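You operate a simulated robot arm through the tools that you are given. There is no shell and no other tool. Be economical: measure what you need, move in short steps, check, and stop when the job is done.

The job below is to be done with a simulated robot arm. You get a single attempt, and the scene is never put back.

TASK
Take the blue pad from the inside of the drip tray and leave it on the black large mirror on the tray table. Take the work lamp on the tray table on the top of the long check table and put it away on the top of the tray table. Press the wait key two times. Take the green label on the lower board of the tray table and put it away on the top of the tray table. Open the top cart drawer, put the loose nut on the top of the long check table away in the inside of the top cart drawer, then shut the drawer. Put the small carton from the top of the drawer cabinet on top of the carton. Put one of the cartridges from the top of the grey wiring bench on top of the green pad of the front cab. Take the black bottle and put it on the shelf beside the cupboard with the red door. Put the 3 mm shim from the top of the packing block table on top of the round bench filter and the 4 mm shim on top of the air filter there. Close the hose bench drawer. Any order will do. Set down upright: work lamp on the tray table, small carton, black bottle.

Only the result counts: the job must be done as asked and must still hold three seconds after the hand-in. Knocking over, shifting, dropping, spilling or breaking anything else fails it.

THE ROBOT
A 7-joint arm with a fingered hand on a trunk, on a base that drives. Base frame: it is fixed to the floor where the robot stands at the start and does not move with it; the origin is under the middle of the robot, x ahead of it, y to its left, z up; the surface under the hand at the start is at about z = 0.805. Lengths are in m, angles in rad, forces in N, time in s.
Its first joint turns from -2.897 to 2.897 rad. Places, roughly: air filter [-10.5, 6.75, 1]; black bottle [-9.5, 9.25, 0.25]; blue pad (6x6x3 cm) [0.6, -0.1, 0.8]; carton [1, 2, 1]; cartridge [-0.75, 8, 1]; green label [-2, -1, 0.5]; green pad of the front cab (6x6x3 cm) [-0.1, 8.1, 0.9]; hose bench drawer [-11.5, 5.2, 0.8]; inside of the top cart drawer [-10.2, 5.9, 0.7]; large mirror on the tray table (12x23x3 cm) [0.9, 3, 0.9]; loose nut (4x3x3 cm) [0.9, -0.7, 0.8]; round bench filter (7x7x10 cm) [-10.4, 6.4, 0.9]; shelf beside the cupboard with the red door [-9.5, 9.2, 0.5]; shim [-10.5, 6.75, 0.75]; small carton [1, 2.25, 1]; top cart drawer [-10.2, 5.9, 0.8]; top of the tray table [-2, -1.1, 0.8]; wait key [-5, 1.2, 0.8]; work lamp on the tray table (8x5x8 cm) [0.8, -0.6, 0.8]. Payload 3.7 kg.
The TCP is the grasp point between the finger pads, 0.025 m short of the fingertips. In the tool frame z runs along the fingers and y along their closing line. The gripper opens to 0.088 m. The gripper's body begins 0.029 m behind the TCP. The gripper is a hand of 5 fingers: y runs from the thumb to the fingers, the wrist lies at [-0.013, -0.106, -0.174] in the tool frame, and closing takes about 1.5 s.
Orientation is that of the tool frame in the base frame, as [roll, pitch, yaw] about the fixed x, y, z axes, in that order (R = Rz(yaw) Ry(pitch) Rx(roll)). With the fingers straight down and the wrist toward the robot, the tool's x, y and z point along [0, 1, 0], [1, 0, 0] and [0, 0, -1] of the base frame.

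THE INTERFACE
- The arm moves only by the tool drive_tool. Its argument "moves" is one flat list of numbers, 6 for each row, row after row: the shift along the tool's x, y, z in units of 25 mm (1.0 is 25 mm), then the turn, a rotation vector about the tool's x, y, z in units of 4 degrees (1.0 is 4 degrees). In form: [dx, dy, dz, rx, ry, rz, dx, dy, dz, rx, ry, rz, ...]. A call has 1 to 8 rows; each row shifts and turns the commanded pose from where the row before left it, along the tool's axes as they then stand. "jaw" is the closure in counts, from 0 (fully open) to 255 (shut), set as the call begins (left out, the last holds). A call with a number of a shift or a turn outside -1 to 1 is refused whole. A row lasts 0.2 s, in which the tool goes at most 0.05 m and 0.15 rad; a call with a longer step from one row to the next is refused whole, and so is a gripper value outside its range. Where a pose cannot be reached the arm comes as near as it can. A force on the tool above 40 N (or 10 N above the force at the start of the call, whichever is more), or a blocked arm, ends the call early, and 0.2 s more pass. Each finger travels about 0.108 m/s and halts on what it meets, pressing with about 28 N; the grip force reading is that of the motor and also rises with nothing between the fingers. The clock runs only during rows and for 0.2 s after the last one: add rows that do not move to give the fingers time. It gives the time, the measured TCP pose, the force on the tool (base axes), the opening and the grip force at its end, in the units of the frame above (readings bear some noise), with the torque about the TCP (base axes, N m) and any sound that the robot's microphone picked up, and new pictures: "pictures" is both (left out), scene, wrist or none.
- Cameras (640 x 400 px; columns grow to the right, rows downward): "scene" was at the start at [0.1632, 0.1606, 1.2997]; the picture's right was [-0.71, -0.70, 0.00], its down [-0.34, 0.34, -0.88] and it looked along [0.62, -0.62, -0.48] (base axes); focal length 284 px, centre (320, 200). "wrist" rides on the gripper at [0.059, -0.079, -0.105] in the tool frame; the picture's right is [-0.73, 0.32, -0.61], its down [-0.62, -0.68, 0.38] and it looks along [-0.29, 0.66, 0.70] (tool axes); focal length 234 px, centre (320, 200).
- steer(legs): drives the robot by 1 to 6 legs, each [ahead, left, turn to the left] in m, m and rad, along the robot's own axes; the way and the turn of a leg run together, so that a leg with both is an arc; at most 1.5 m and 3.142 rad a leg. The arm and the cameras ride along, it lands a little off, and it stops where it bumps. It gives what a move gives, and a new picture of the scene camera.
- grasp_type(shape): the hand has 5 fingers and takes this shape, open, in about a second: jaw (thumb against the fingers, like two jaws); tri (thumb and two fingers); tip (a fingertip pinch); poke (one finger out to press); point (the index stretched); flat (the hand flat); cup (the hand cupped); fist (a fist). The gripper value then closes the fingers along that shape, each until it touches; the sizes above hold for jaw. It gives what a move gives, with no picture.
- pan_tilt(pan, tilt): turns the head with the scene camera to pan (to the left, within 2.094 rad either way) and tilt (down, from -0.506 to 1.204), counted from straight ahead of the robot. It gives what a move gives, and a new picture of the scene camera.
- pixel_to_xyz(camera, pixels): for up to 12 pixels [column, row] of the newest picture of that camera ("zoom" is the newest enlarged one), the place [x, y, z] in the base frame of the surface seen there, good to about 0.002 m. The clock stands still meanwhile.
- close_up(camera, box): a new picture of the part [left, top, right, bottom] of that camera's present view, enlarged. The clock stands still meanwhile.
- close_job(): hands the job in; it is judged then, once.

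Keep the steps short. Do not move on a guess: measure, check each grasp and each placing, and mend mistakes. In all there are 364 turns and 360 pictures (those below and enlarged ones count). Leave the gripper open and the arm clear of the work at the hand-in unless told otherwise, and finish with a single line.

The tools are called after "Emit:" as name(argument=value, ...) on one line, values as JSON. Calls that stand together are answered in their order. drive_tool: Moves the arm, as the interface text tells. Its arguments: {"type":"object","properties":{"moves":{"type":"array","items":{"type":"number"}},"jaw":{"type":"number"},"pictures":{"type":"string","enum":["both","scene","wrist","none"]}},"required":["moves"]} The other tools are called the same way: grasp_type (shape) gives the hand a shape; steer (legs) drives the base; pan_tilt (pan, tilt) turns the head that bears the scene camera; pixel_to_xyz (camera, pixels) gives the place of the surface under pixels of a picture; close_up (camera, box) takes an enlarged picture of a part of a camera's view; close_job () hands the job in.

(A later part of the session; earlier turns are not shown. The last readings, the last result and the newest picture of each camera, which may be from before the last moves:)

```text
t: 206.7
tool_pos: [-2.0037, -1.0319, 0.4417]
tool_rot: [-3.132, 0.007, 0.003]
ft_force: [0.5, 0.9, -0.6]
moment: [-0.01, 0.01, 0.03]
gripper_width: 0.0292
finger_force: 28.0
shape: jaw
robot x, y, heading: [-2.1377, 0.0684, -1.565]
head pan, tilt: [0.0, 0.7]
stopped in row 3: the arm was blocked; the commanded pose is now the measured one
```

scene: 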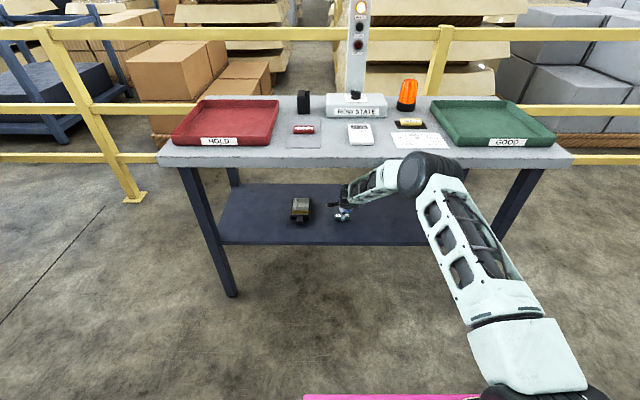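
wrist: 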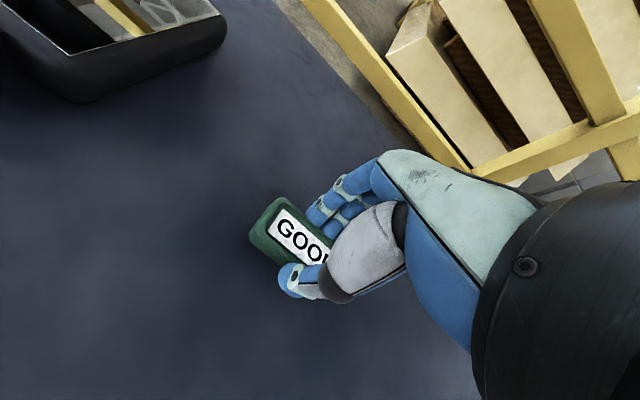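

Label gripped (0.029) and lifted 1 cm; the forearm touched the table top, so no further up. I back straight out.

Emit:
steer(legs=[[-0.35, 0, 0]])

Emit:
drive_tool(moves=[0, -0.9, -1, 0, 0, 0, 0, -0.9, -1, 0, 0, 0, 0, -0.9, -1, 0, 0, 0, 0, -0.9, -1, 0, 0, 0, 0, -0.9, -1, 0, 0, 0, 0, -0.9, -1, 0, 0, 0, 0, -0.9, -1, 0, 0, 0, 0, -0.9, -1, 0, 0, 0], pictures="both")

```text
t: 209.0
tool_pos: [-2.0002, -0.6749, 0.4434]
tool_rot: [-3.133, 0.008, 0.009]
ft_force: [1.5, -0.2, -0.4]
moment: [-0.02, 0.01, -0.01]
gripper_width: 0.0293
finger_force: 27.9
shape: jaw
robot x, y, heading: [-2.14, 0.4219, -1.559]
head pan, tilt: [0.0, 0.7]
```

scene: 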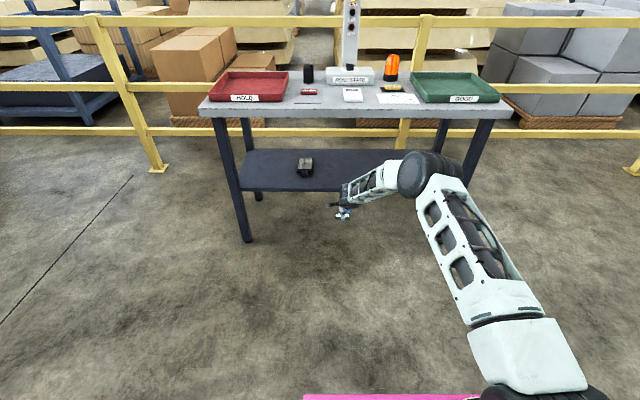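

```text
t: 210.8
tool_pos: [-2.0003, -0.4971, 0.6456]
tool_rot: [-3.134, 0.007, 0.008]
ft_force: [0.2, -0.7, -0.1]
moment: [0.01, -0.01, 0.02]
gripper_width: 0.0293
finger_force: 27.2
shape: jaw
robot x, y, heading: [-2.1404, 0.4249, -1.559]
head pan, tilt: [0.0, 0.7]
```

scene: 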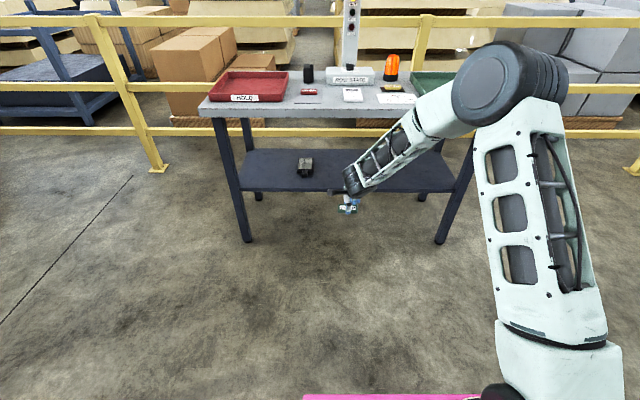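
wrist: 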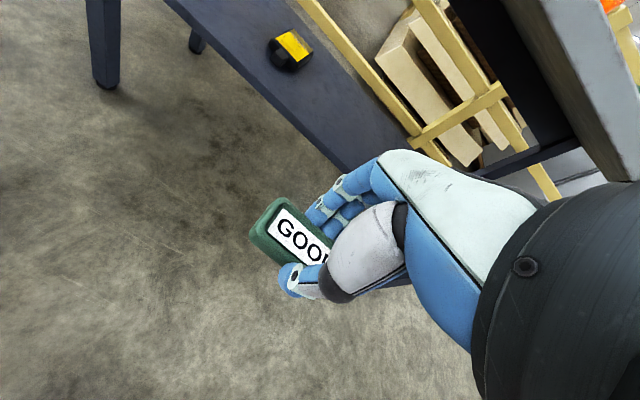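

I raise the hand and drive closer to look for a bare spot on the table top.

Emit:
drive_tool(moves=[0, 0, -1, 0, 0, 0, 0, 0, -1, 0, 0, 0, 0, 0, -1, 0, 0, 0, 0, 0, -1, 0, 0, 0, 0, 0, -1, 0, 0, 0, 0, 0, -1, 0, 0, 0, 0, 0, -1, 0, 0, 0, 0, 0, -1, 0, 0, 0], pictures="none")

Emit:
drive_tool(moves=[0, 0, -1, 0, 0, 0, 0, 0, -1, 0, 0, 0, 0, 0, -1, 0, 0, 0, 0, 0, -1, 0, 0, 0, 0, 0, -1, 0, 0, 0, 0, 0, -1, 0, 0, 0, 0, 0, -1, 0, 0, 0, 0, 0, -1, 0, 0, 0], pictures="none")

Emit:
steer(legs=[[0.55, 0, -0.012]])

Emit:
pan_tilt(pan=0.05, tilt=0.8)

Emit:
close_up(camera="scene", box=[140, 40, 460, 240])

```text
t: 212.6
tool_pos: [-2.0, -0.4998, 0.8453]
tool_rot: [-3.133, 0.007, 0.009]
ft_force: [0.9, -0.3, -0.2]
moment: [-0.02, 0.02, -0.02]
gripper_width: 0.0291
finger_force: 28.1
shape: jaw
robot x, y, heading: [-2.1413, 0.4206, -1.56]
head pan, tilt: [0.0, 0.7]
```

```text
t: 214.4
tool_pos: [-1.9979, -0.4979, 1.0446]
tool_rot: [-3.133, 0.007, 0.01]
ft_force: [0.8, 0.2, -0.8]
moment: [0.01, -0.02, -0.03]
gripper_width: 0.0292
finger_force: 27.2
shape: jaw
robot x, y, heading: [-2.1389, 0.4212, -1.555]
head pan, tilt: [0.0, 0.7]
```

```text
t: 217.6
tool_pos: [-2.001, -1.0522, 1.0455]
tool_rot: [-3.133, 0.007, 0.001]
ft_force: [-0.7, 0.7, 0.3]
moment: [0.01, -0.03, 0.01]
gripper_width: 0.029
finger_force: 27.8
shape: jaw
robot x, y, heading: [-2.1346, -0.1295, -1.568]
head pan, tilt: [0.0, 0.7]
```

scene: 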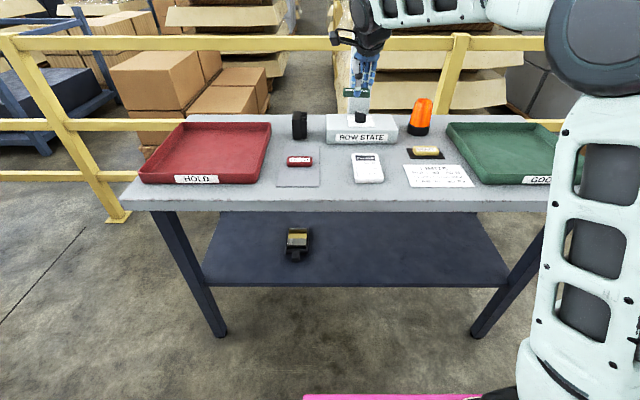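

```text
t: 218.2
tool_pos: [-2.0022, -1.0505, 1.0454]
tool_rot: [-3.133, 0.007, 0.001]
ft_force: [-0.9, -0.1, 0.2]
moment: [0.0, 0.02, 0.03]
gripper_width: 0.0292
finger_force: 28.1
shape: jaw
robot x, y, heading: [-2.1383, -0.1285, -1.563]
head pan, tilt: [0.051, 0.799]
```

scene: 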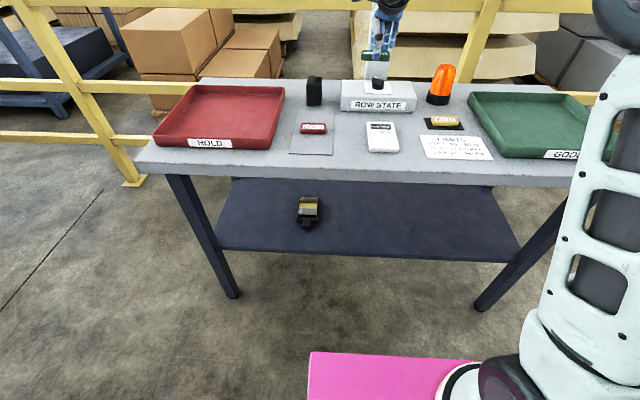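

```text
2.00 times, centred on (300, 140) of scene
```

zoom: 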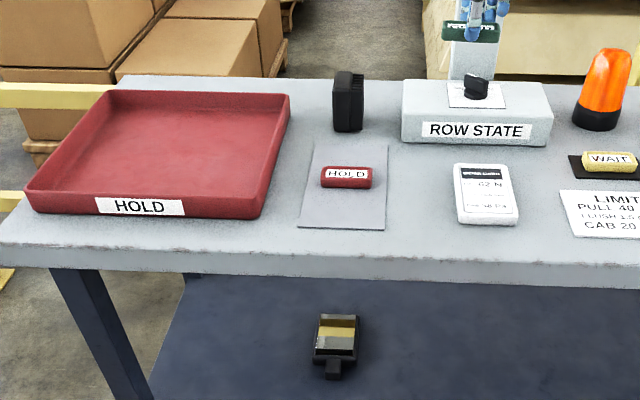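

Emit:
pixel_to_xyz(camera="zoom", pixels=[[388, 150], [386, 228], [455, 168], [459, 222], [515, 165], [518, 215], [568, 160], [562, 195], [580, 235], [425, 245], [425, 150], [540, 245]])

```text
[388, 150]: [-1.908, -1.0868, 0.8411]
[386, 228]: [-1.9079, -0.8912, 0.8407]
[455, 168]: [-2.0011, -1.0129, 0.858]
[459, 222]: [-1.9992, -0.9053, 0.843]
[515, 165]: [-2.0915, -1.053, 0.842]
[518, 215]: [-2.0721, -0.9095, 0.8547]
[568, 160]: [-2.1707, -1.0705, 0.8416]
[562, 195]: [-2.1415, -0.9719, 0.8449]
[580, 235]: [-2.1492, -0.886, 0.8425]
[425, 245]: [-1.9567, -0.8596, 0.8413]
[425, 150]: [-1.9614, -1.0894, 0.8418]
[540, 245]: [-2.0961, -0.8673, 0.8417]
```

There's a 9 cm bare gap between the grey sheet (x -1.908) and the white card (-1.998). I position the label at (-1.953,-0.98).

Emit:
steer(legs=[[-0.07, 0.049, 0]])

Emit:
drive_tool(moves=[0, 0, 1, 0, 0, 0, 0, 0, 1, 0, 0, 0, 0, 0, 1, 0, 0, 0, 0, 0, 1, 0, 0, 0, 0, 0, 1, 0, 0, 0], pictures="both")

```text
t: 219.3
tool_pos: [-1.9529, -0.9815, 1.0451]
tool_rot: [-3.132, 0.008, 0.0]
ft_force: [-0.5, 0.5, 0.1]
moment: [0.01, 0.01, 0.0]
gripper_width: 0.0292
finger_force: 27.9
shape: jaw
robot x, y, heading: [-2.087, -0.058, -1.569]
head pan, tilt: [0.051, 0.799]
```

scene: 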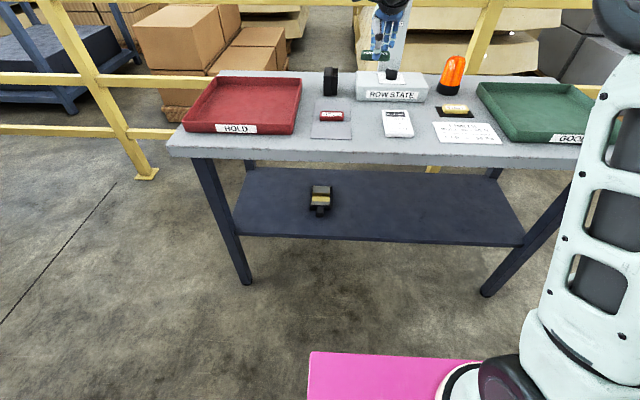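

```text
t: 220.5
tool_pos: [-1.954, -0.9799, 0.9192]
tool_rot: [-3.134, 0.006, 0.001]
ft_force: [-0.2, -0.4, -1.2]
moment: [0.0, 0.03, 0.01]
gripper_width: 0.0292
finger_force: 28.3
shape: jaw
robot x, y, heading: [-2.0868, -0.057, -1.567]
head pan, tilt: [0.051, 0.799]
```

scene: 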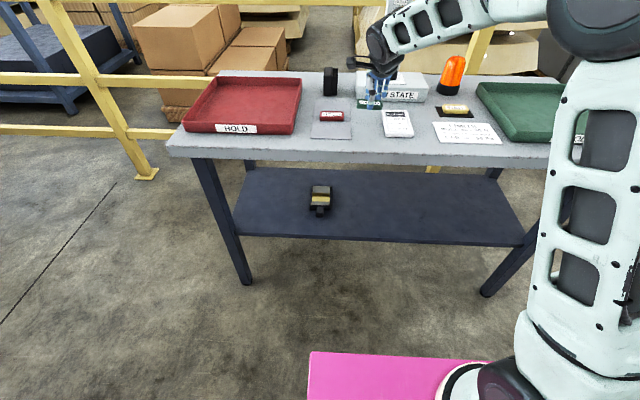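
wrist: 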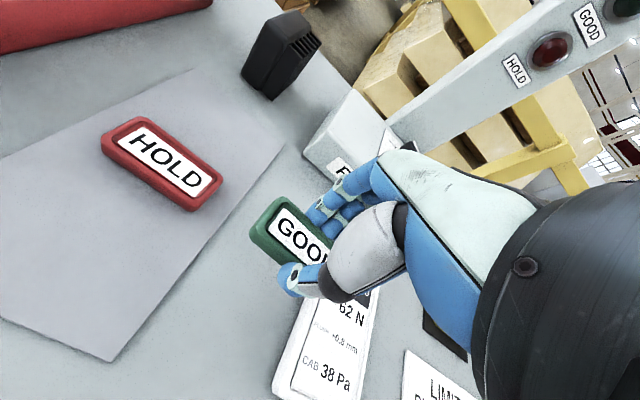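

Emit:
pixel_to_xyz(camera="wrist", pixels=[[258, 232], [285, 262], [275, 205], [260, 130], [230, 200], [300, 340], [255, 245]])

Emit:
drive_tool(moves=[0, 0, 0.9, 0, 0, 0, 0, 0, 0.8, 0, 0, 0], pictures="none")

```text
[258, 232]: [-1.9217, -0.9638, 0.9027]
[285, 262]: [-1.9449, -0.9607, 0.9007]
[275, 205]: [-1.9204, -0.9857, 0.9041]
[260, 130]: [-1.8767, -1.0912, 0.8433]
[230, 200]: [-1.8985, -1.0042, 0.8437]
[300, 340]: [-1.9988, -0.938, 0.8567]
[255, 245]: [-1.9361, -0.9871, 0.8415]
```

```text
t: 221.1
tool_pos: [-1.9546, -0.981, 0.8773]
tool_rot: [-3.131, 0.007, -0.002]
ft_force: [0.1, 1.0, -1.3]
moment: [0.0, 0.01, 0.01]
gripper_width: 0.0289
finger_force: 28.0
shape: jaw
robot x, y, heading: [-2.0862, -0.0613, -1.563]
head pan, tilt: [0.051, 0.799]
```

Emit:
drive_tool(moves=[0, 0, 0.15, 0, 0, 0, 0, 0, 0, 0, 0, 0], pictures="none")

Emit:
drive_tool(moves=[0, 0, 0.08, 0, 0, 0, 0, 0, 0, 0, 0, 0], pictures="wrist")

```text
t: 221.7
tool_pos: [-1.9544, -0.979, 0.8743]
tool_rot: [-3.133, 0.007, 0.0]
ft_force: [-0.1, -1.3, 0.6]
moment: [-0.04, -0.01, -0.02]
gripper_width: 0.0293
finger_force: 27.9
shape: jaw
robot x, y, heading: [-2.0865, -0.0606, -1.568]
head pan, tilt: [0.051, 0.799]
```

```text
t: 222.3
tool_pos: [-1.9536, -0.9804, 0.8714]
tool_rot: [-3.132, 0.006, 0.0]
ft_force: [0.4, 0.7, 0.1]
moment: [0.01, -0.03, -0.01]
gripper_width: 0.0289
finger_force: 28.0
shape: jaw
robot x, y, heading: [-2.0862, -0.0582, -1.564]
head pan, tilt: [0.051, 0.799]
```

wrist: 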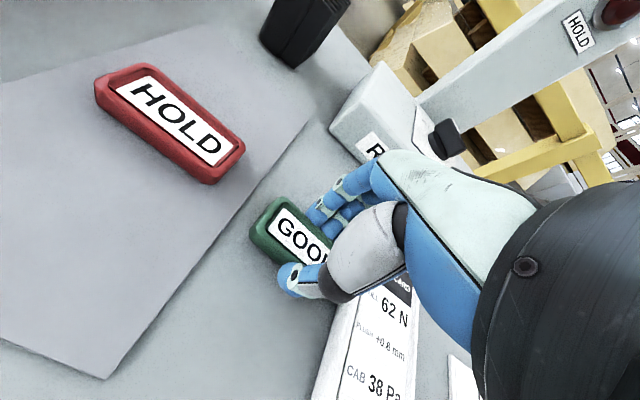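

Emit:
drive_tool(moves=[0, 0, 0.06, 0, 0, 0, 0, 0, 0, 0, 0, 0], pictures="none")

Emit:
drive_tool(moves=[0, 0, 0, 0, 0, 0, 0, 0, 0, 0, 0, 0, 0, 0, 0, 0, 0, 0, 0, 0, 0, 0, 0, 0, 0, 0, 0, 0, 0, 0], jaw=0, pictures="none")

Emit:
drive_tool(moves=[0, 0, -1, 0, 0, 0, 0, 0, -1, 0, 0, 0, 0, 0, -1, 0, 0, 0, 0, 0, -1, 0, 0, 0, 0, 0, -1, 0, 0, 0, 0, 0, -1, 0, 0, 0, 0, 0, -1, 0, 0, 0, 0, 0, -1, 0, 0, 0], pictures="both")

```text
t: 222.9
tool_pos: [-1.9531, -0.9796, 0.87]
tool_rot: [-3.133, 0.006, -0.001]
ft_force: [-1.5, 0.2, 5.6]
moment: [-0.05, 0.08, 0.0]
gripper_width: 0.0293
finger_force: 28.2
shape: jaw
robot x, y, heading: [-2.0873, -0.0621, -1.565]
head pan, tilt: [0.051, 0.799]
```

```text
t: 224.1
tool_pos: [-1.9529, -0.9798, 0.8704]
tool_rot: [-3.134, 0.006, 0.0]
ft_force: [-0.1, 0.1, 0.4]
moment: [0.02, 0.0, -0.03]
gripper_width: 0.0874
finger_force: 0.1
shape: jaw
robot x, y, heading: [-2.0885, -0.057, -1.569]
head pan, tilt: [0.051, 0.799]
```

```text
t: 225.9
tool_pos: [-1.9524, -0.9824, 1.0699]
tool_rot: [-3.133, 0.006, 0.0]
ft_force: [-0.4, 0.2, -0.1]
moment: [-0.01, 0.0, 0.01]
gripper_width: 0.0878
finger_force: 0.1
shape: jaw
robot x, y, heading: [-2.0855, -0.0584, -1.569]
head pan, tilt: [0.051, 0.799]
```

scene: 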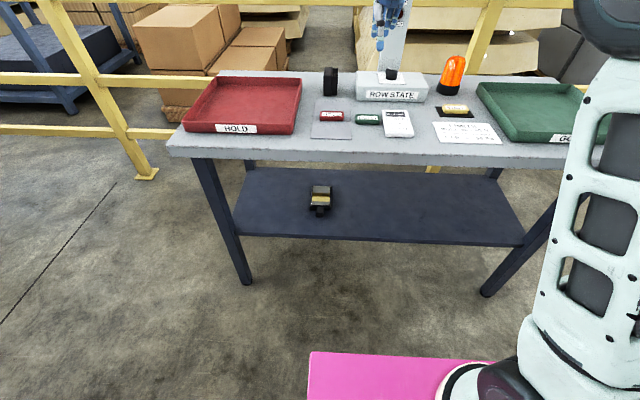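
wrist: 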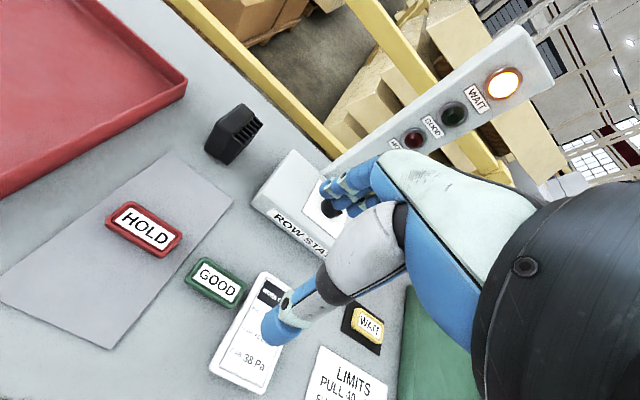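

Label placed. Next the wait key at (-5,1.2). I back off, turn to face -x and look.

Emit:
steer(legs=[[-0.5, 0, 0], [0, 0, -1.57]])

Emit:
pan_tilt(pan=-0.15, tilt=0.25)

```text
t: 232.7
tool_pos: [-3.0139, 0.3285, 1.0693]
tool_rot: [-3.133, 0.006, -1.593]
ft_force: [0.2, -0.2, -0.2]
moment: [0.01, 0.0, 0.03]
gripper_width: 0.0878
finger_force: 0.0
shape: jaw
robot x, y, heading: [-2.0851, 0.442, 3.123]
head pan, tilt: [0.051, 0.799]
```

scene: 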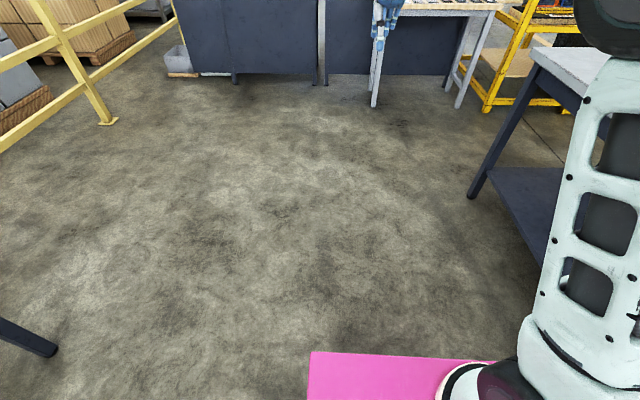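

```text
t: 233.7
tool_pos: [-3.0128, 0.3292, 1.0702]
tool_rot: [-3.133, 0.007, -1.595]
ft_force: [0.6, 0.4, -0.3]
moment: [-0.01, 0.0, -0.01]
gripper_width: 0.0873
finger_force: 0.0
shape: jaw
robot x, y, heading: [-2.0856, 0.4401, 3.124]
head pan, tilt: [-0.15, 0.25]
```

scene: 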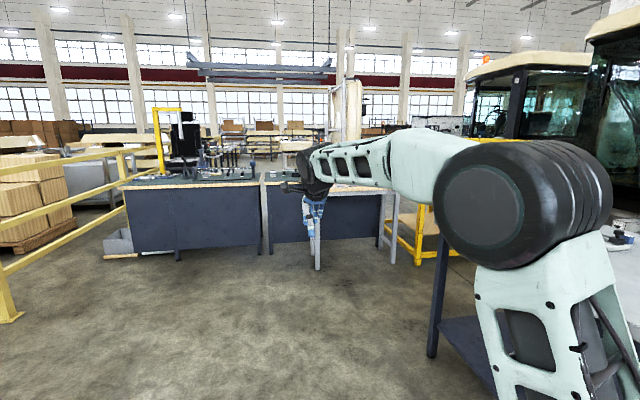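

Emit:
pixel_to_xyz(camera="scene", pixels=[[317, 266], [393, 262], [418, 262], [265, 187], [180, 257], [345, 188], [425, 215], [435, 350], [475, 265]])

Emit:
steer(legs=[[1.0, -0.1, 0.02]])

Emit:
pan_tilt(pan=-0.45, tilt=0.35)

```text
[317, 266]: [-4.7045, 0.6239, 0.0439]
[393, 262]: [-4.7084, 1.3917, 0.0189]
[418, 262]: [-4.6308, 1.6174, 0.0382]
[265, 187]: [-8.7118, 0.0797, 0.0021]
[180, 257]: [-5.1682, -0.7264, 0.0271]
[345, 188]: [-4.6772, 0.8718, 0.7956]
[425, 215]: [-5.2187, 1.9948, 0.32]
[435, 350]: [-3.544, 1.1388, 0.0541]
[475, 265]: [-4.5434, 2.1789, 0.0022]
```

```text
t: 238.9
tool_pos: [-4.0099, 0.4183, 1.0701]
tool_rot: [-3.133, 0.007, -1.575]
ft_force: [-0.1, 0.2, -0.4]
moment: [0.0, -0.02, 0.01]
gripper_width: 0.0875
finger_force: 0.0
shape: jaw
robot x, y, heading: [-3.0851, 0.549, -3.144]
head pan, tilt: [-0.15, 0.25]
```

scene: 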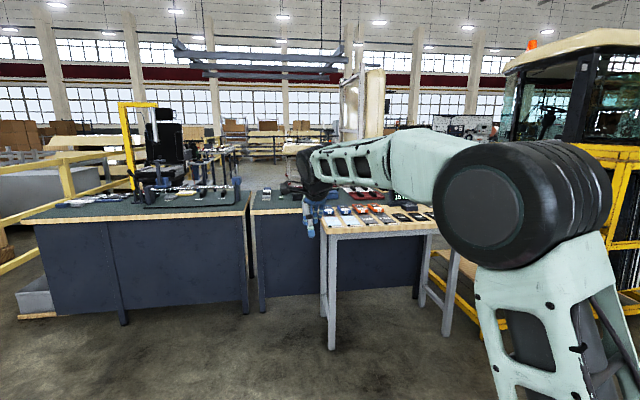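

```text
t: 239.7
tool_pos: [-4.01, 0.4183, 1.0704]
tool_rot: [-3.133, 0.008, -1.575]
ft_force: [-0.1, -0.2, -0.6]
moment: [0.02, 0.0, 0.01]
gripper_width: 0.0875
finger_force: 0.0
shape: jaw
robot x, y, heading: [-3.0831, 0.5504, -3.14]
head pan, tilt: [-0.45, 0.351]
```

scene: 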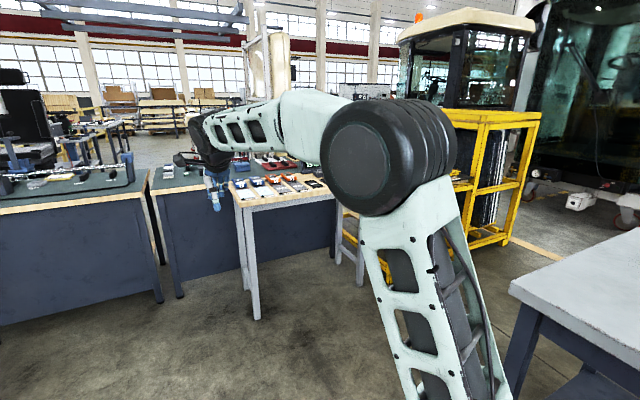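

The small table (front x≈-4.68, y 0.6–1.4, z 0.8) holds several small items. I retract the arm 0.2, then drive around to face it.

Emit:
drive_tool(moves=[0, -1, 0, 0, 0, 0, 0, -1, 0, 0, 0, 0, 0, -1, 0, 0, 0, 0, 0, -1, 0, 0, 0, 0, 0, -1, 0, 0, 0, 0, 0, -1, 0, 0, 0, 0, 0, -1, 0, 0, 0, 0, 0, -1, 0, 0, 0, 0], pictures="none")

Emit:
steer(legs=[[0.88, 0, 0], [0, -0.55, 0]])

Emit:
pan_tilt(pan=0.0, tilt=0.6)

```text
t: 241.5
tool_pos: [-3.8087, 0.4175, 1.0726]
tool_rot: [-3.134, 0.007, -1.574]
ft_force: [0.7, -0.3, -0.6]
moment: [0.01, -0.03, 0.02]
gripper_width: 0.0877
finger_force: 0.0
shape: jaw
robot x, y, heading: [-3.0876, 0.5477, -3.14]
head pan, tilt: [-0.45, 0.351]
```

```text
t: 248.9
tool_pos: [-4.6814, 0.9981, 1.0743]
tool_rot: [-3.132, 0.007, -1.602]
ft_force: [0.4, 0.0, -0.1]
moment: [-0.01, 0.02, 0.0]
gripper_width: 0.0879
finger_force: 0.1
shape: jaw
robot x, y, heading: [-3.9559, 1.1082, 3.121]
head pan, tilt: [-0.45, 0.351]
```

scene: 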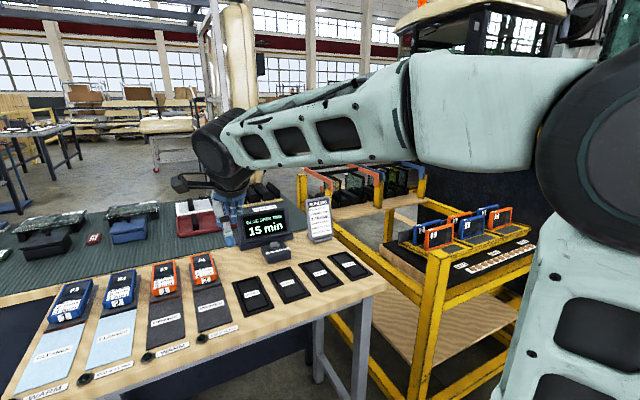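

```text
t: 249.8
tool_pos: [-4.6811, 0.9988, 1.0726]
tool_rot: [-3.133, 0.009, -1.603]
ft_force: [-0.2, 0.1, 0.5]
moment: [0.0, 0.0, 0.0]
gripper_width: 0.0878
finger_force: 0.1
shape: jaw
robot x, y, heading: [-3.956, 1.1102, 3.121]
head pan, tilt: [0.0, 0.6]
```

scene: 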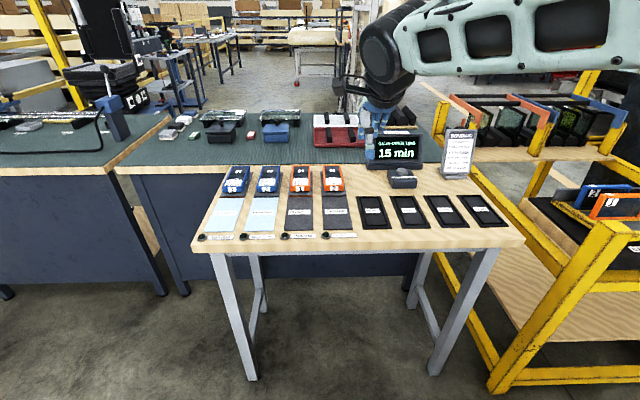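

Emit:
close_up(camera="scene", box=[350, 120, 478, 200])

Emit:
pixel_to_xyz(camera="zoom", pixels=[[260, 270], [260, 255], [225, 270], [300, 275], [260, 300], [260, 330], [220, 130], [480, 290]])

```text
5.00 times, centred on (414, 160) of scene
```

zoom: 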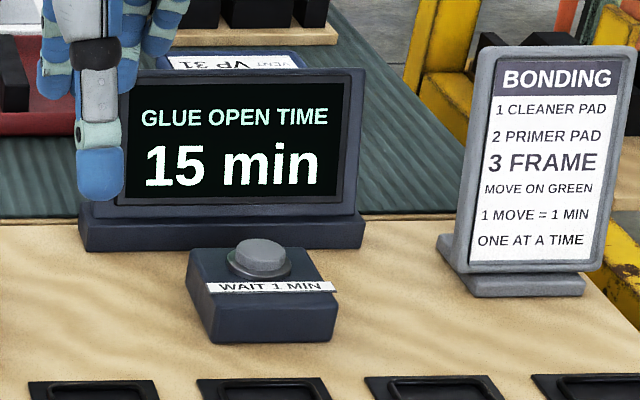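

```text
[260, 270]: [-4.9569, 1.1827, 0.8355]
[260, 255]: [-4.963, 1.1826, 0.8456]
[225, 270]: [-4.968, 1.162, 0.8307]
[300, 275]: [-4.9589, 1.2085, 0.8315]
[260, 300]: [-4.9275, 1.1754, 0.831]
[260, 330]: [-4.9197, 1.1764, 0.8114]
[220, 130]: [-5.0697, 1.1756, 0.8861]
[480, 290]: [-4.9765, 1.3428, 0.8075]
```

The wait key is the button at (-4.963,1.183), top 0.846. I set the poke shape and look where the fingertip is.

Emit:
grasp_type(shape="poke")

Emit:
drive_tool(moves=[0, 0, 0, 0, 0, 0, 0, 0, 0, 0, 0, 0], pictures="both")

```text
t: 250.7
tool_pos: [-4.6823, 0.9987, 1.0737]
tool_rot: [-3.132, 0.008, -1.601]
ft_force: [1.4, -0.2, 0.6]
moment: [-0.02, 0.01, -0.03]
gripper_width: 0.0001
finger_force: 0.1
shape: poke
robot x, y, heading: [-3.9542, 1.1112, 3.113]
head pan, tilt: [0.0, 0.6]
```

```text
t: 251.3
tool_pos: [-4.6814, 0.9993, 1.0728]
tool_rot: [-3.133, 0.007, -1.601]
ft_force: [0.6, 0.0, -0.2]
moment: [0.02, -0.01, 0.05]
gripper_width: 0.0
finger_force: 0.0
shape: poke
robot x, y, heading: [-3.9528, 1.1111, 3.117]
head pan, tilt: [0.0, 0.6]
```

scene: 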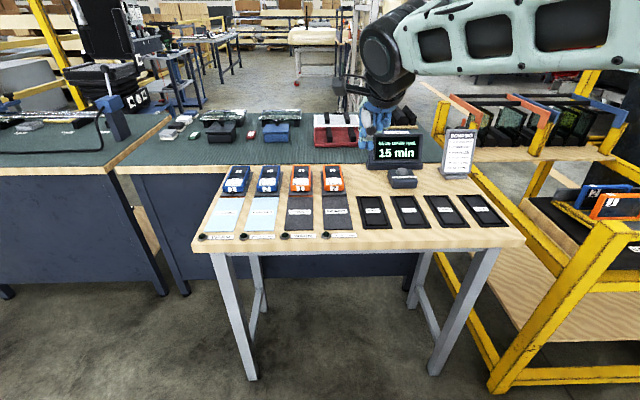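
wrist: 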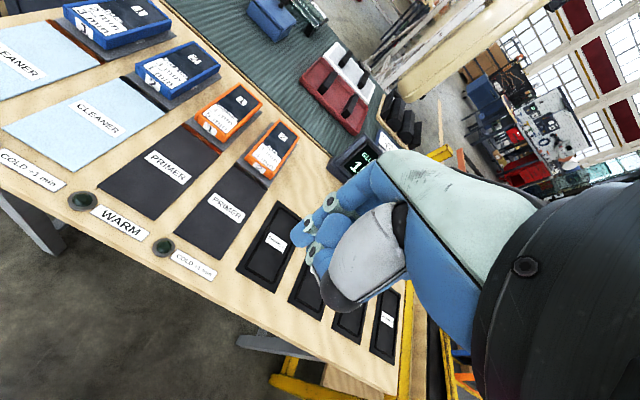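

Emit:
close_up(camera="wrist", box=[270, 170, 430, 320])

Emit:
pixel_to_xyz(camera="wrist", pixels=[[297, 238], [302, 228], [312, 250], [318, 262], [330, 205], [345, 200], [345, 300]])

```text
2.67 times, centred on (350, 245) of wrist
```

zoom: 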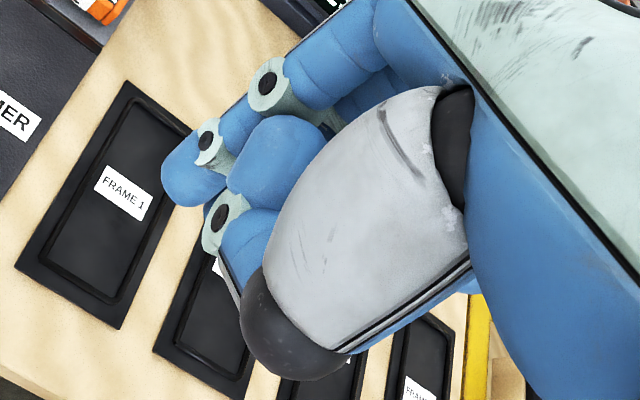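

```text
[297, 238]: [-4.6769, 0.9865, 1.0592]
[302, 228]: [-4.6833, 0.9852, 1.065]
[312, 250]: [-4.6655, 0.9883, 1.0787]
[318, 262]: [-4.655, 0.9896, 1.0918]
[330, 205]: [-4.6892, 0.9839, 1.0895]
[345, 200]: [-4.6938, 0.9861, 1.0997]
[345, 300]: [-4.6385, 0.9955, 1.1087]
```

The fingertip is essentially under the TCP, at z = TCP-0.025. I shift the arm right 0.186 and drive ahead 0.28.

Emit:
drive_tool(moves=[-0.93, 0, 0, 0, 0, 0, -0.93, 0, 0, 0, 0, 0, -0.93, 0, 0, 0, 0, 0, -0.93, 0, 0, 0, 0, 0, -0.93, 0, 0, 0, 0, 0, -0.93, 0, 0, 0, 0, 0, -0.93, 0, 0, 0, 0, 0, -0.93, 0, 0, 0, 0, 0], pictures="none")

Emit:
pixel_to_xyz(camera="scene", pixels=[[495, 385], [430, 375], [250, 375], [510, 240], [200, 245], [600, 250]])

Emit:
steer(legs=[[0.275, 0, 0.02]])

```text
t: 253.1
tool_pos: [-4.6745, 1.1846, 1.0745]
tool_rot: [-3.133, 0.006, -1.601]
ft_force: [-0.1, 0.2, 0.6]
moment: [-0.01, -0.01, -0.01]
gripper_width: 0.0
finger_force: 0.0
shape: poke
robot x, y, heading: [-3.9568, 1.1112, 3.119]
head pan, tilt: [0.0, 0.6]
```

```text
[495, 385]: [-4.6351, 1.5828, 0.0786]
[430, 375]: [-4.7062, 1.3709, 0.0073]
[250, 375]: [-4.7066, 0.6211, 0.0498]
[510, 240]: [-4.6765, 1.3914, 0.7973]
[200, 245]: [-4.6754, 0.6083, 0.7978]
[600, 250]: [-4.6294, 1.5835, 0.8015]
```

```text
t: 255.1
tool_pos: [-4.9532, 1.1711, 1.0758]
tool_rot: [-3.135, 0.007, -1.579]
ft_force: [-0.1, 0.7, 0.3]
moment: [0.01, -0.02, 0.01]
gripper_width: 0.0
finger_force: 0.1
shape: poke
robot x, y, heading: [-4.2304, 1.1154, 3.138]
head pan, tilt: [0.0, 0.6]
```

scene: 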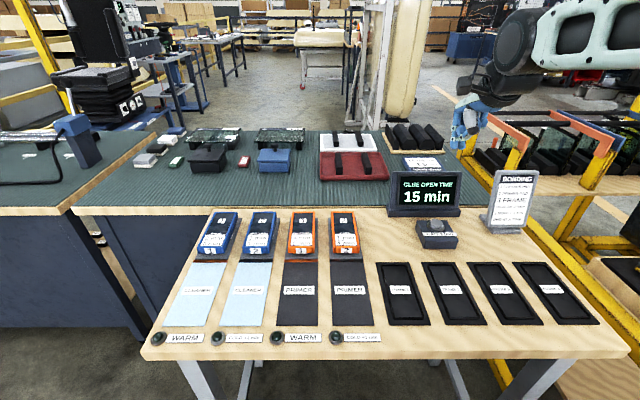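

Emit:
close_up(camera="scene", box=[396, 200, 476, 250])

Emit:
pixel_to_xyz(camera="zoom", pixels=[[318, 200], [300, 200], [340, 200], [318, 215], [318, 185], [310, 235]])

```text
8.00 times, centred on (436, 225) of scene
```

zoom: 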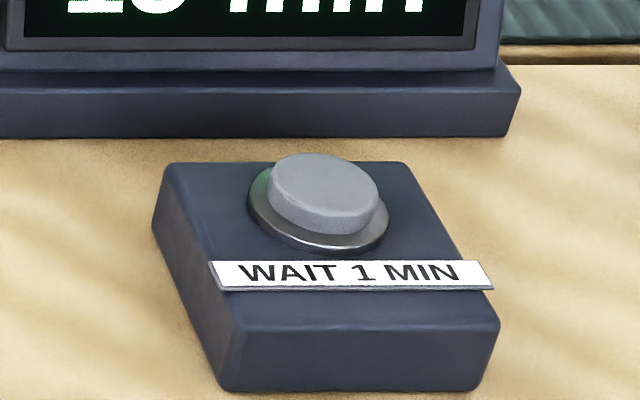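

```text
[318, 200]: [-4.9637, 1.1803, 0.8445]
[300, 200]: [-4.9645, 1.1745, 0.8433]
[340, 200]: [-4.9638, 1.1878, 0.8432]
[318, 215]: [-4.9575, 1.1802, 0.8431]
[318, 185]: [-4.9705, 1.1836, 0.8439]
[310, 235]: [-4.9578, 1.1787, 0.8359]
```

I centre over the button and descend to just above it.

Emit:
drive_tool(moves=[-0.6, 0.6, 0.95, 0, 0, 0, 0, 0, 0.95, 0, 0, 0, 0, 0, 0.95, 0, 0, 0, 0, 0, 0.95, 0, 0, 0, 0, 0, 0.95, 0, 0, 0, 0, 0, 0.95, 0, 0, 0, 0, 0, 0.95, 0, 0, 0, 0, 0, 0.8, 0, 0, 0], pictures="both")

```text
t: 256.9
tool_pos: [-4.9661, 1.1882, 0.8885]
tool_rot: [-3.134, 0.006, -1.578]
ft_force: [-0.6, 0.3, -0.5]
moment: [0.0, 0.01, 0.01]
gripper_width: 0.0002
finger_force: 0.1
shape: poke
robot x, y, heading: [-4.2321, 1.1164, 3.136]
head pan, tilt: [0.0, 0.6]
```

scene: 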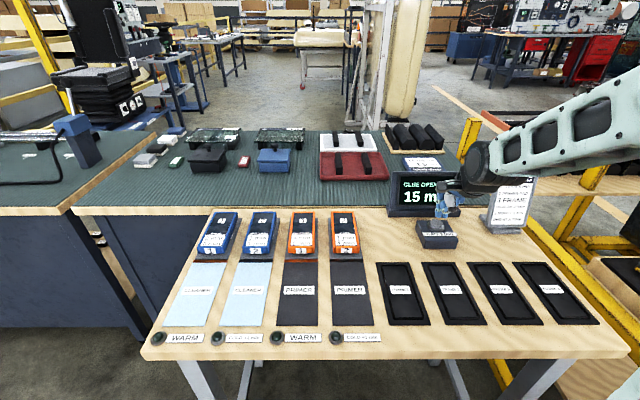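
wrist: 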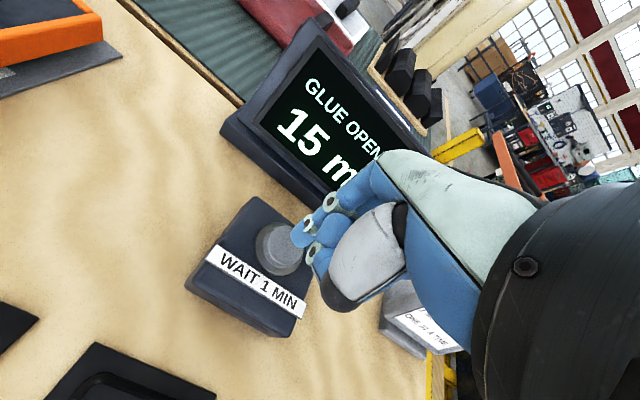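

Emit:
pixel_to_xyz(camera="wrist", pixels=[[297, 238], [275, 240], [290, 258], [262, 250]])

Emit:
drive_tool(moves=[0, 0, 0.3, 0, 0, 0, 0, 0, 0.2, 0, 0, 0], pictures="none")

```text
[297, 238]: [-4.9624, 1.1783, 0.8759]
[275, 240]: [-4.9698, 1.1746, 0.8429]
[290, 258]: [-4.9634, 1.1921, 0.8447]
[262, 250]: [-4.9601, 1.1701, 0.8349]
```

```text
t: 257.4
tool_pos: [-4.9649, 1.1891, 0.876]
tool_rot: [-3.132, 0.008, -1.578]
ft_force: [0.7, 0.0, 0.2]
moment: [0.0, 0.03, 0.03]
gripper_width: 0.0
finger_force: 0.1
shape: poke
robot x, y, heading: [-4.2302, 1.1131, 3.138]
head pan, tilt: [0.0, 0.6]
```

Emit:
drive_tool(moves=[0, 0, 0.2, 0, 0, 0, 0, 0, 0.16, 0, 0, 0], pictures="none")

Emit:
drive_tool(moves=[0, 0, 0.16, 0, 0, 0], pictures="scene")

```text
t: 258.1
tool_pos: [-4.9652, 1.1898, 0.8672]
tool_rot: [-3.134, 0.008, -1.579]
ft_force: [0.4, -0.3, 0.1]
moment: [0.02, 0.0, 0.05]
gripper_width: 0.0001
finger_force: 0.1
shape: poke
robot x, y, heading: [-4.2315, 1.116, 3.138]
head pan, tilt: [0.0, 0.6]
```

```text
t: 258.4
tool_pos: [-4.9664, 1.1885, 0.8625]
tool_rot: [-3.133, 0.007, -1.58]
ft_force: [0.7, -0.4, 3.6]
moment: [0.02, 0.0, 0.01]
gripper_width: 0.0001
finger_force: 0.1
shape: poke
robot x, y, heading: [-4.2304, 1.115, 3.139]
head pan, tilt: [0.0, 0.6]
heard: click
```

scene: 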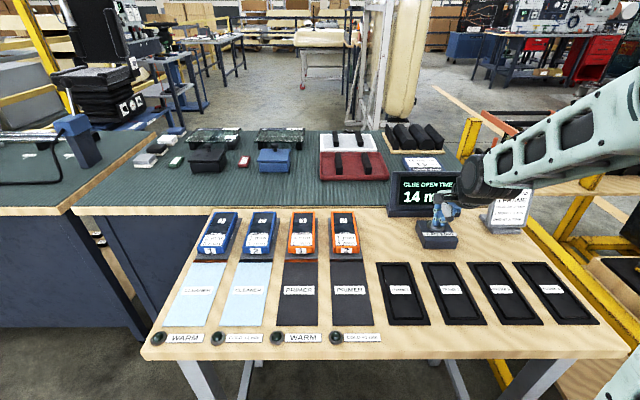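

Click heard and display now 14 min. I rise 12 mm and press again.

Emit:
drive_tool(moves=[0, 0, -0.3, 0, 0, 0, 0, 0, -0.3, 0, 0, 0, 0, 0, 0, 0, 0, 0], pictures="none")

Emit:
drive_tool(moves=[0, 0, 0.3, 0, 0, 0, 0, 0, 0.2, 0, 0, 0, 0, 0, 0.1, 0, 0, 0], pictures="none")

```text
t: 259.2
tool_pos: [-4.9662, 1.1877, 0.879]
tool_rot: [-3.132, 0.008, -1.579]
ft_force: [0.4, -0.1, 0.1]
moment: [-0.02, -0.01, 0.01]
gripper_width: 0.0001
finger_force: 0.0
shape: poke
robot x, y, heading: [-4.2329, 1.1159, 3.139]
head pan, tilt: [0.0, 0.6]
```

```text
t: 260.1
tool_pos: [-4.9669, 1.1893, 0.862]
tool_rot: [-3.133, 0.008, -1.579]
ft_force: [-0.6, -0.2, 2.1]
moment: [0.01, 0.03, -0.02]
gripper_width: 0.0
finger_force: 0.1
shape: poke
robot x, y, heading: [-4.2292, 1.112, 3.135]
head pan, tilt: [0.0, 0.6]
heard: click
```

Second click. I rise straight up and confirm the display.

Emit:
drive_tool(moves=[0, 0, -1, 0, 0, 0, 0, 0, -1, 0, 0, 0, 0, 0, -1, 0, 0, 0, 0, 0, -1, 0, 0, 0, 0, 0, -1, 0, 0, 0, 0, -0.5, -1, 0, 0, 0, 0, -1, -1, 0, 0, 0, 0, -1, -1, 0, 0, 0], pictures="scene")

Emit:
grasp_type(shape="jaw")

Emit:
steer(legs=[[-0.25, 0, 0]])

Emit:
pan_tilt(pan=-1.1, tilt=0.2)

```text
t: 261.9
tool_pos: [-4.9021, 1.1871, 1.0632]
tool_rot: [-3.133, 0.008, -1.579]
ft_force: [0.0, 0.7, 0.0]
moment: [-0.02, 0.0, 0.04]
gripper_width: 0.0
finger_force: 0.0
shape: poke
robot x, y, heading: [-4.2291, 1.1152, 3.139]
head pan, tilt: [0.0, 0.6]
```

scene: 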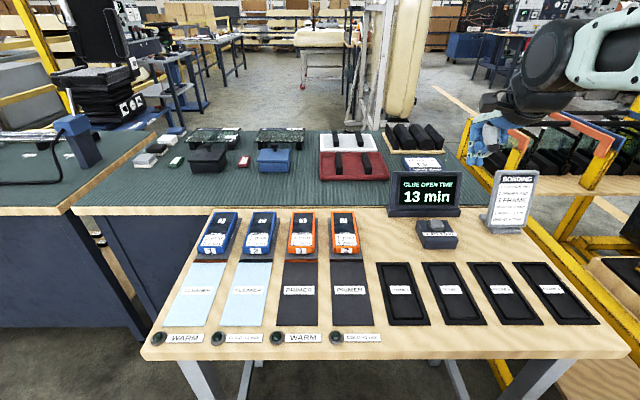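

```text
t: 262.8
tool_pos: [-4.9029, 1.1867, 1.0639]
tool_rot: [-3.134, 0.008, -1.578]
ft_force: [0.9, 0.1, 0.5]
moment: [-0.01, 0.02, 0.01]
gripper_width: 0.0878
finger_force: 0.1
shape: jaw
robot x, y, heading: [-4.2289, 1.1161, 3.142]
head pan, tilt: [0.0, 0.6]
```

```text
t: 264.6
tool_pos: [-4.6539, 1.1849, 1.0631]
tool_rot: [-3.134, 0.006, -1.577]
ft_force: [-0.2, -0.2, 1.1]
moment: [-0.02, -0.01, 0.04]
gripper_width: 0.0878
finger_force: 0.0
shape: jaw
robot x, y, heading: [-3.9796, 1.115, 3.141]
head pan, tilt: [0.0, 0.6]
```

scene: 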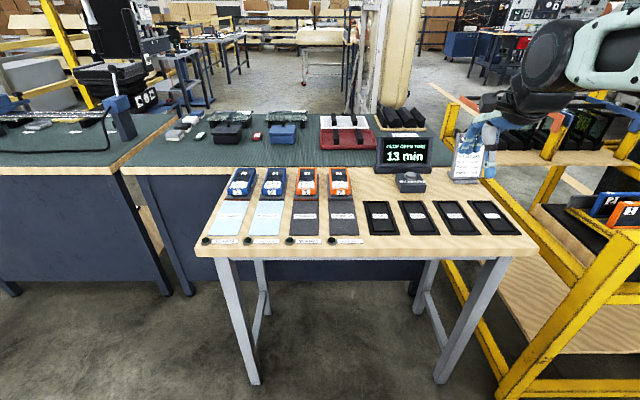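

```text
t: 265.9
tool_pos: [-4.6519, 1.1847, 1.0635]
tool_rot: [-3.134, 0.008, -1.579]
ft_force: [-0.5, 0.9, 0.0]
moment: [0.02, -0.02, 0.0]
gripper_width: 0.0879
finger_force: 0.1
shape: jaw
robot x, y, heading: [-3.9795, 1.1166, 3.136]
head pan, tilt: [-1.1, 0.201]
```

scene: 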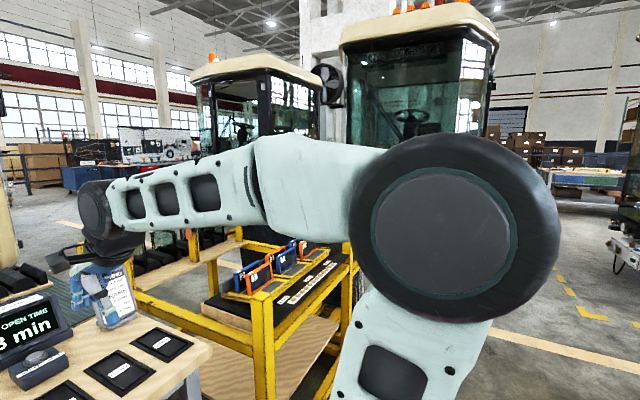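

Display shows 13 min — two presses done. Next the far area around (-10,6). I retract the arm, step left off the table corner, turn to face +y and look at the route.

Emit:
drive_tool(moves=[0.5, -1, 0, 0, 0, 0, 0.5, -1, 0, 0, 0, 0, 0, -1, 0, 0, 0, 0, 0, -1, 0, 0, 0, 0, 0, -1, 0, 0, 0, 0, 0, -1, 0, 0, 0, 0, 0, -1, 0, 0, 0, 0], pictures="none")

Emit:
steer(legs=[[0, 0.35, 0], [0, 0, -1.57]])

Emit:
pan_tilt(pan=0.5, tilt=0.2)

```text
t: 267.5
tool_pos: [-4.4761, 1.1584, 1.0651]
tool_rot: [-3.131, 0.006, -1.577]
ft_force: [0.3, -0.1, 0.2]
moment: [0.02, 0.01, 0.01]
gripper_width: 0.0879
finger_force: 0.0
shape: jaw
robot x, y, heading: [-3.9835, 1.1174, 3.136]
head pan, tilt: [-1.1, 0.201]
```

```text
t: 273.6
tool_pos: [-3.9428, 1.2512, 1.065]
tool_rot: [-3.133, 0.006, 3.139]
ft_force: [1.1, -0.2, 0.5]
moment: [0.01, 0.01, 0.03]
gripper_width: 0.0878
finger_force: 0.1
shape: jaw
robot x, y, heading: [-3.9817, 0.7522, 1.575]
head pan, tilt: [-1.1, 0.201]
```

scene: 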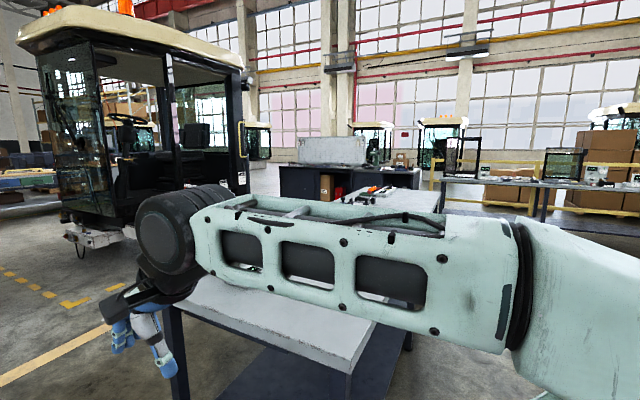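

```text
t: 275.3
tool_pos: [-3.9421, 1.2515, 1.0651]
tool_rot: [-3.134, 0.008, 3.14]
ft_force: [0.6, 0.0, 0.1]
moment: [0.03, -0.01, 0.0]
gripper_width: 0.0878
finger_force: 0.0
shape: jaw
robot x, y, heading: [-3.9851, 0.7559, 1.574]
head pan, tilt: [0.499, 0.201]
```

scene: 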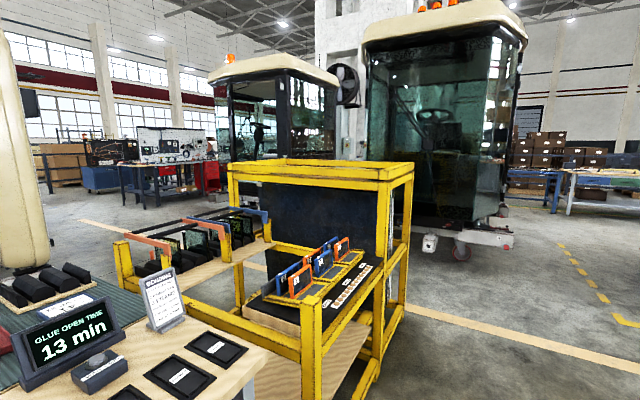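

Emit:
pixel_to_xyz(camera="scene", pixels=[[375, 385], [400, 320], [465, 255], [430, 252], [255, 240], [240, 305], [600, 370], [505, 345], [160, 185], [190, 180], [100, 190], [290, 180]])

```text
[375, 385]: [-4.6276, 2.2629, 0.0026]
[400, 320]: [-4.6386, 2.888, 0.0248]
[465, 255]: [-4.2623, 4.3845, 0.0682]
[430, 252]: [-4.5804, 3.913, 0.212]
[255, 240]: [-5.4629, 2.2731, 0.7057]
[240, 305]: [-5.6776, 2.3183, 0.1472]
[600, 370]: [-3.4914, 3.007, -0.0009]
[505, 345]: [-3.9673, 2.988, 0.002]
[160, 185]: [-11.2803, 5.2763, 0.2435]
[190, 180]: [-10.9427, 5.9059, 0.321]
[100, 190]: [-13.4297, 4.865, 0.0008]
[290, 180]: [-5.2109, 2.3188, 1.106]
```

The aisle y 2.95–3.85 between the yellow rack and the cabs is free. I drive along +y then west.

Emit:
steer(legs=[[1.35, 0, 0], [1.3, 0, 0], [0, 0, 1.57], [1.5, 0, 0], [1.5, 0, 0]])

Emit:
pan_tilt(pan=-0.4, tilt=0.2)

```text
t: 306.3
tool_pos: [-7.4783, 3.5256, 1.066]
tool_rot: [-3.132, 0.007, -1.598]
ft_force: [0.4, -0.3, -0.1]
moment: [0.02, -0.02, 0.02]
gripper_width: 0.0878
finger_force: 0.0
shape: jaw
robot x, y, heading: [-6.983, 3.4715, 3.12]
head pan, tilt: [0.499, 0.201]
```

scene: 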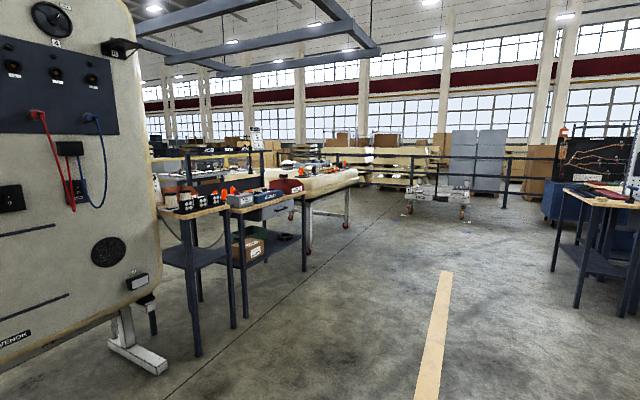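

```text
t: 307.5
tool_pos: [-7.478, 3.5265, 1.0663]
tool_rot: [-3.134, 0.007, -1.598]
ft_force: [-0.6, -0.8, 0.0]
moment: [-0.02, -0.02, 0.01]
gripper_width: 0.088
finger_force: 0.0
shape: jaw
robot x, y, heading: [-6.9843, 3.4698, 3.116]
head pan, tilt: [-0.4, 0.201]
```

scene: 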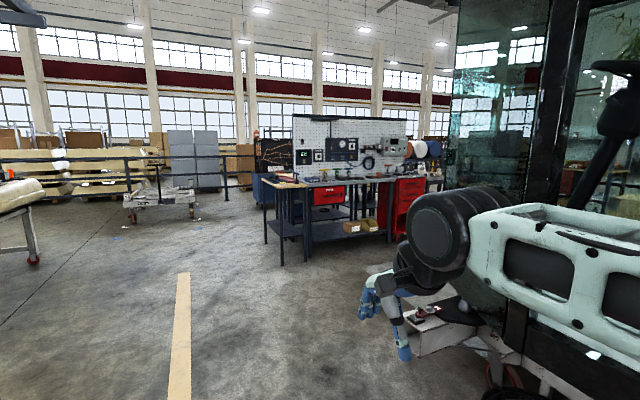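

Emit:
close_up(camera="scene", box=[230, 110, 450, 270])

Emit:
pixel_to_xyz(camera="scene", pixels=[[282, 262], [266, 242], [350, 150], [330, 195], [405, 205], [420, 185], [388, 240], [300, 185], [262, 195], [390, 178], [405, 150], [435, 180]])

```text
2.50 times, centred on (340, 190) of scene
```

zoom: 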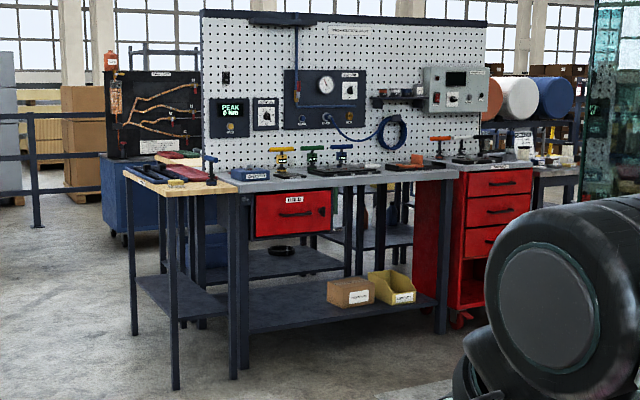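

```text
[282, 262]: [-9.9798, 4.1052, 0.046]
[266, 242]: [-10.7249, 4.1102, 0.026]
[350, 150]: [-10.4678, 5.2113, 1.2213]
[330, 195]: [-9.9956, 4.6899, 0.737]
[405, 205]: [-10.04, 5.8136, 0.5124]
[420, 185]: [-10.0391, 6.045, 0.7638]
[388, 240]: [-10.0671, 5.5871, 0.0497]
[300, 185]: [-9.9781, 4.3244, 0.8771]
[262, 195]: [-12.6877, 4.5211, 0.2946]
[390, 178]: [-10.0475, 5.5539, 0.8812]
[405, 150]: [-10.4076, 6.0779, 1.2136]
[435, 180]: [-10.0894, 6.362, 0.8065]
```

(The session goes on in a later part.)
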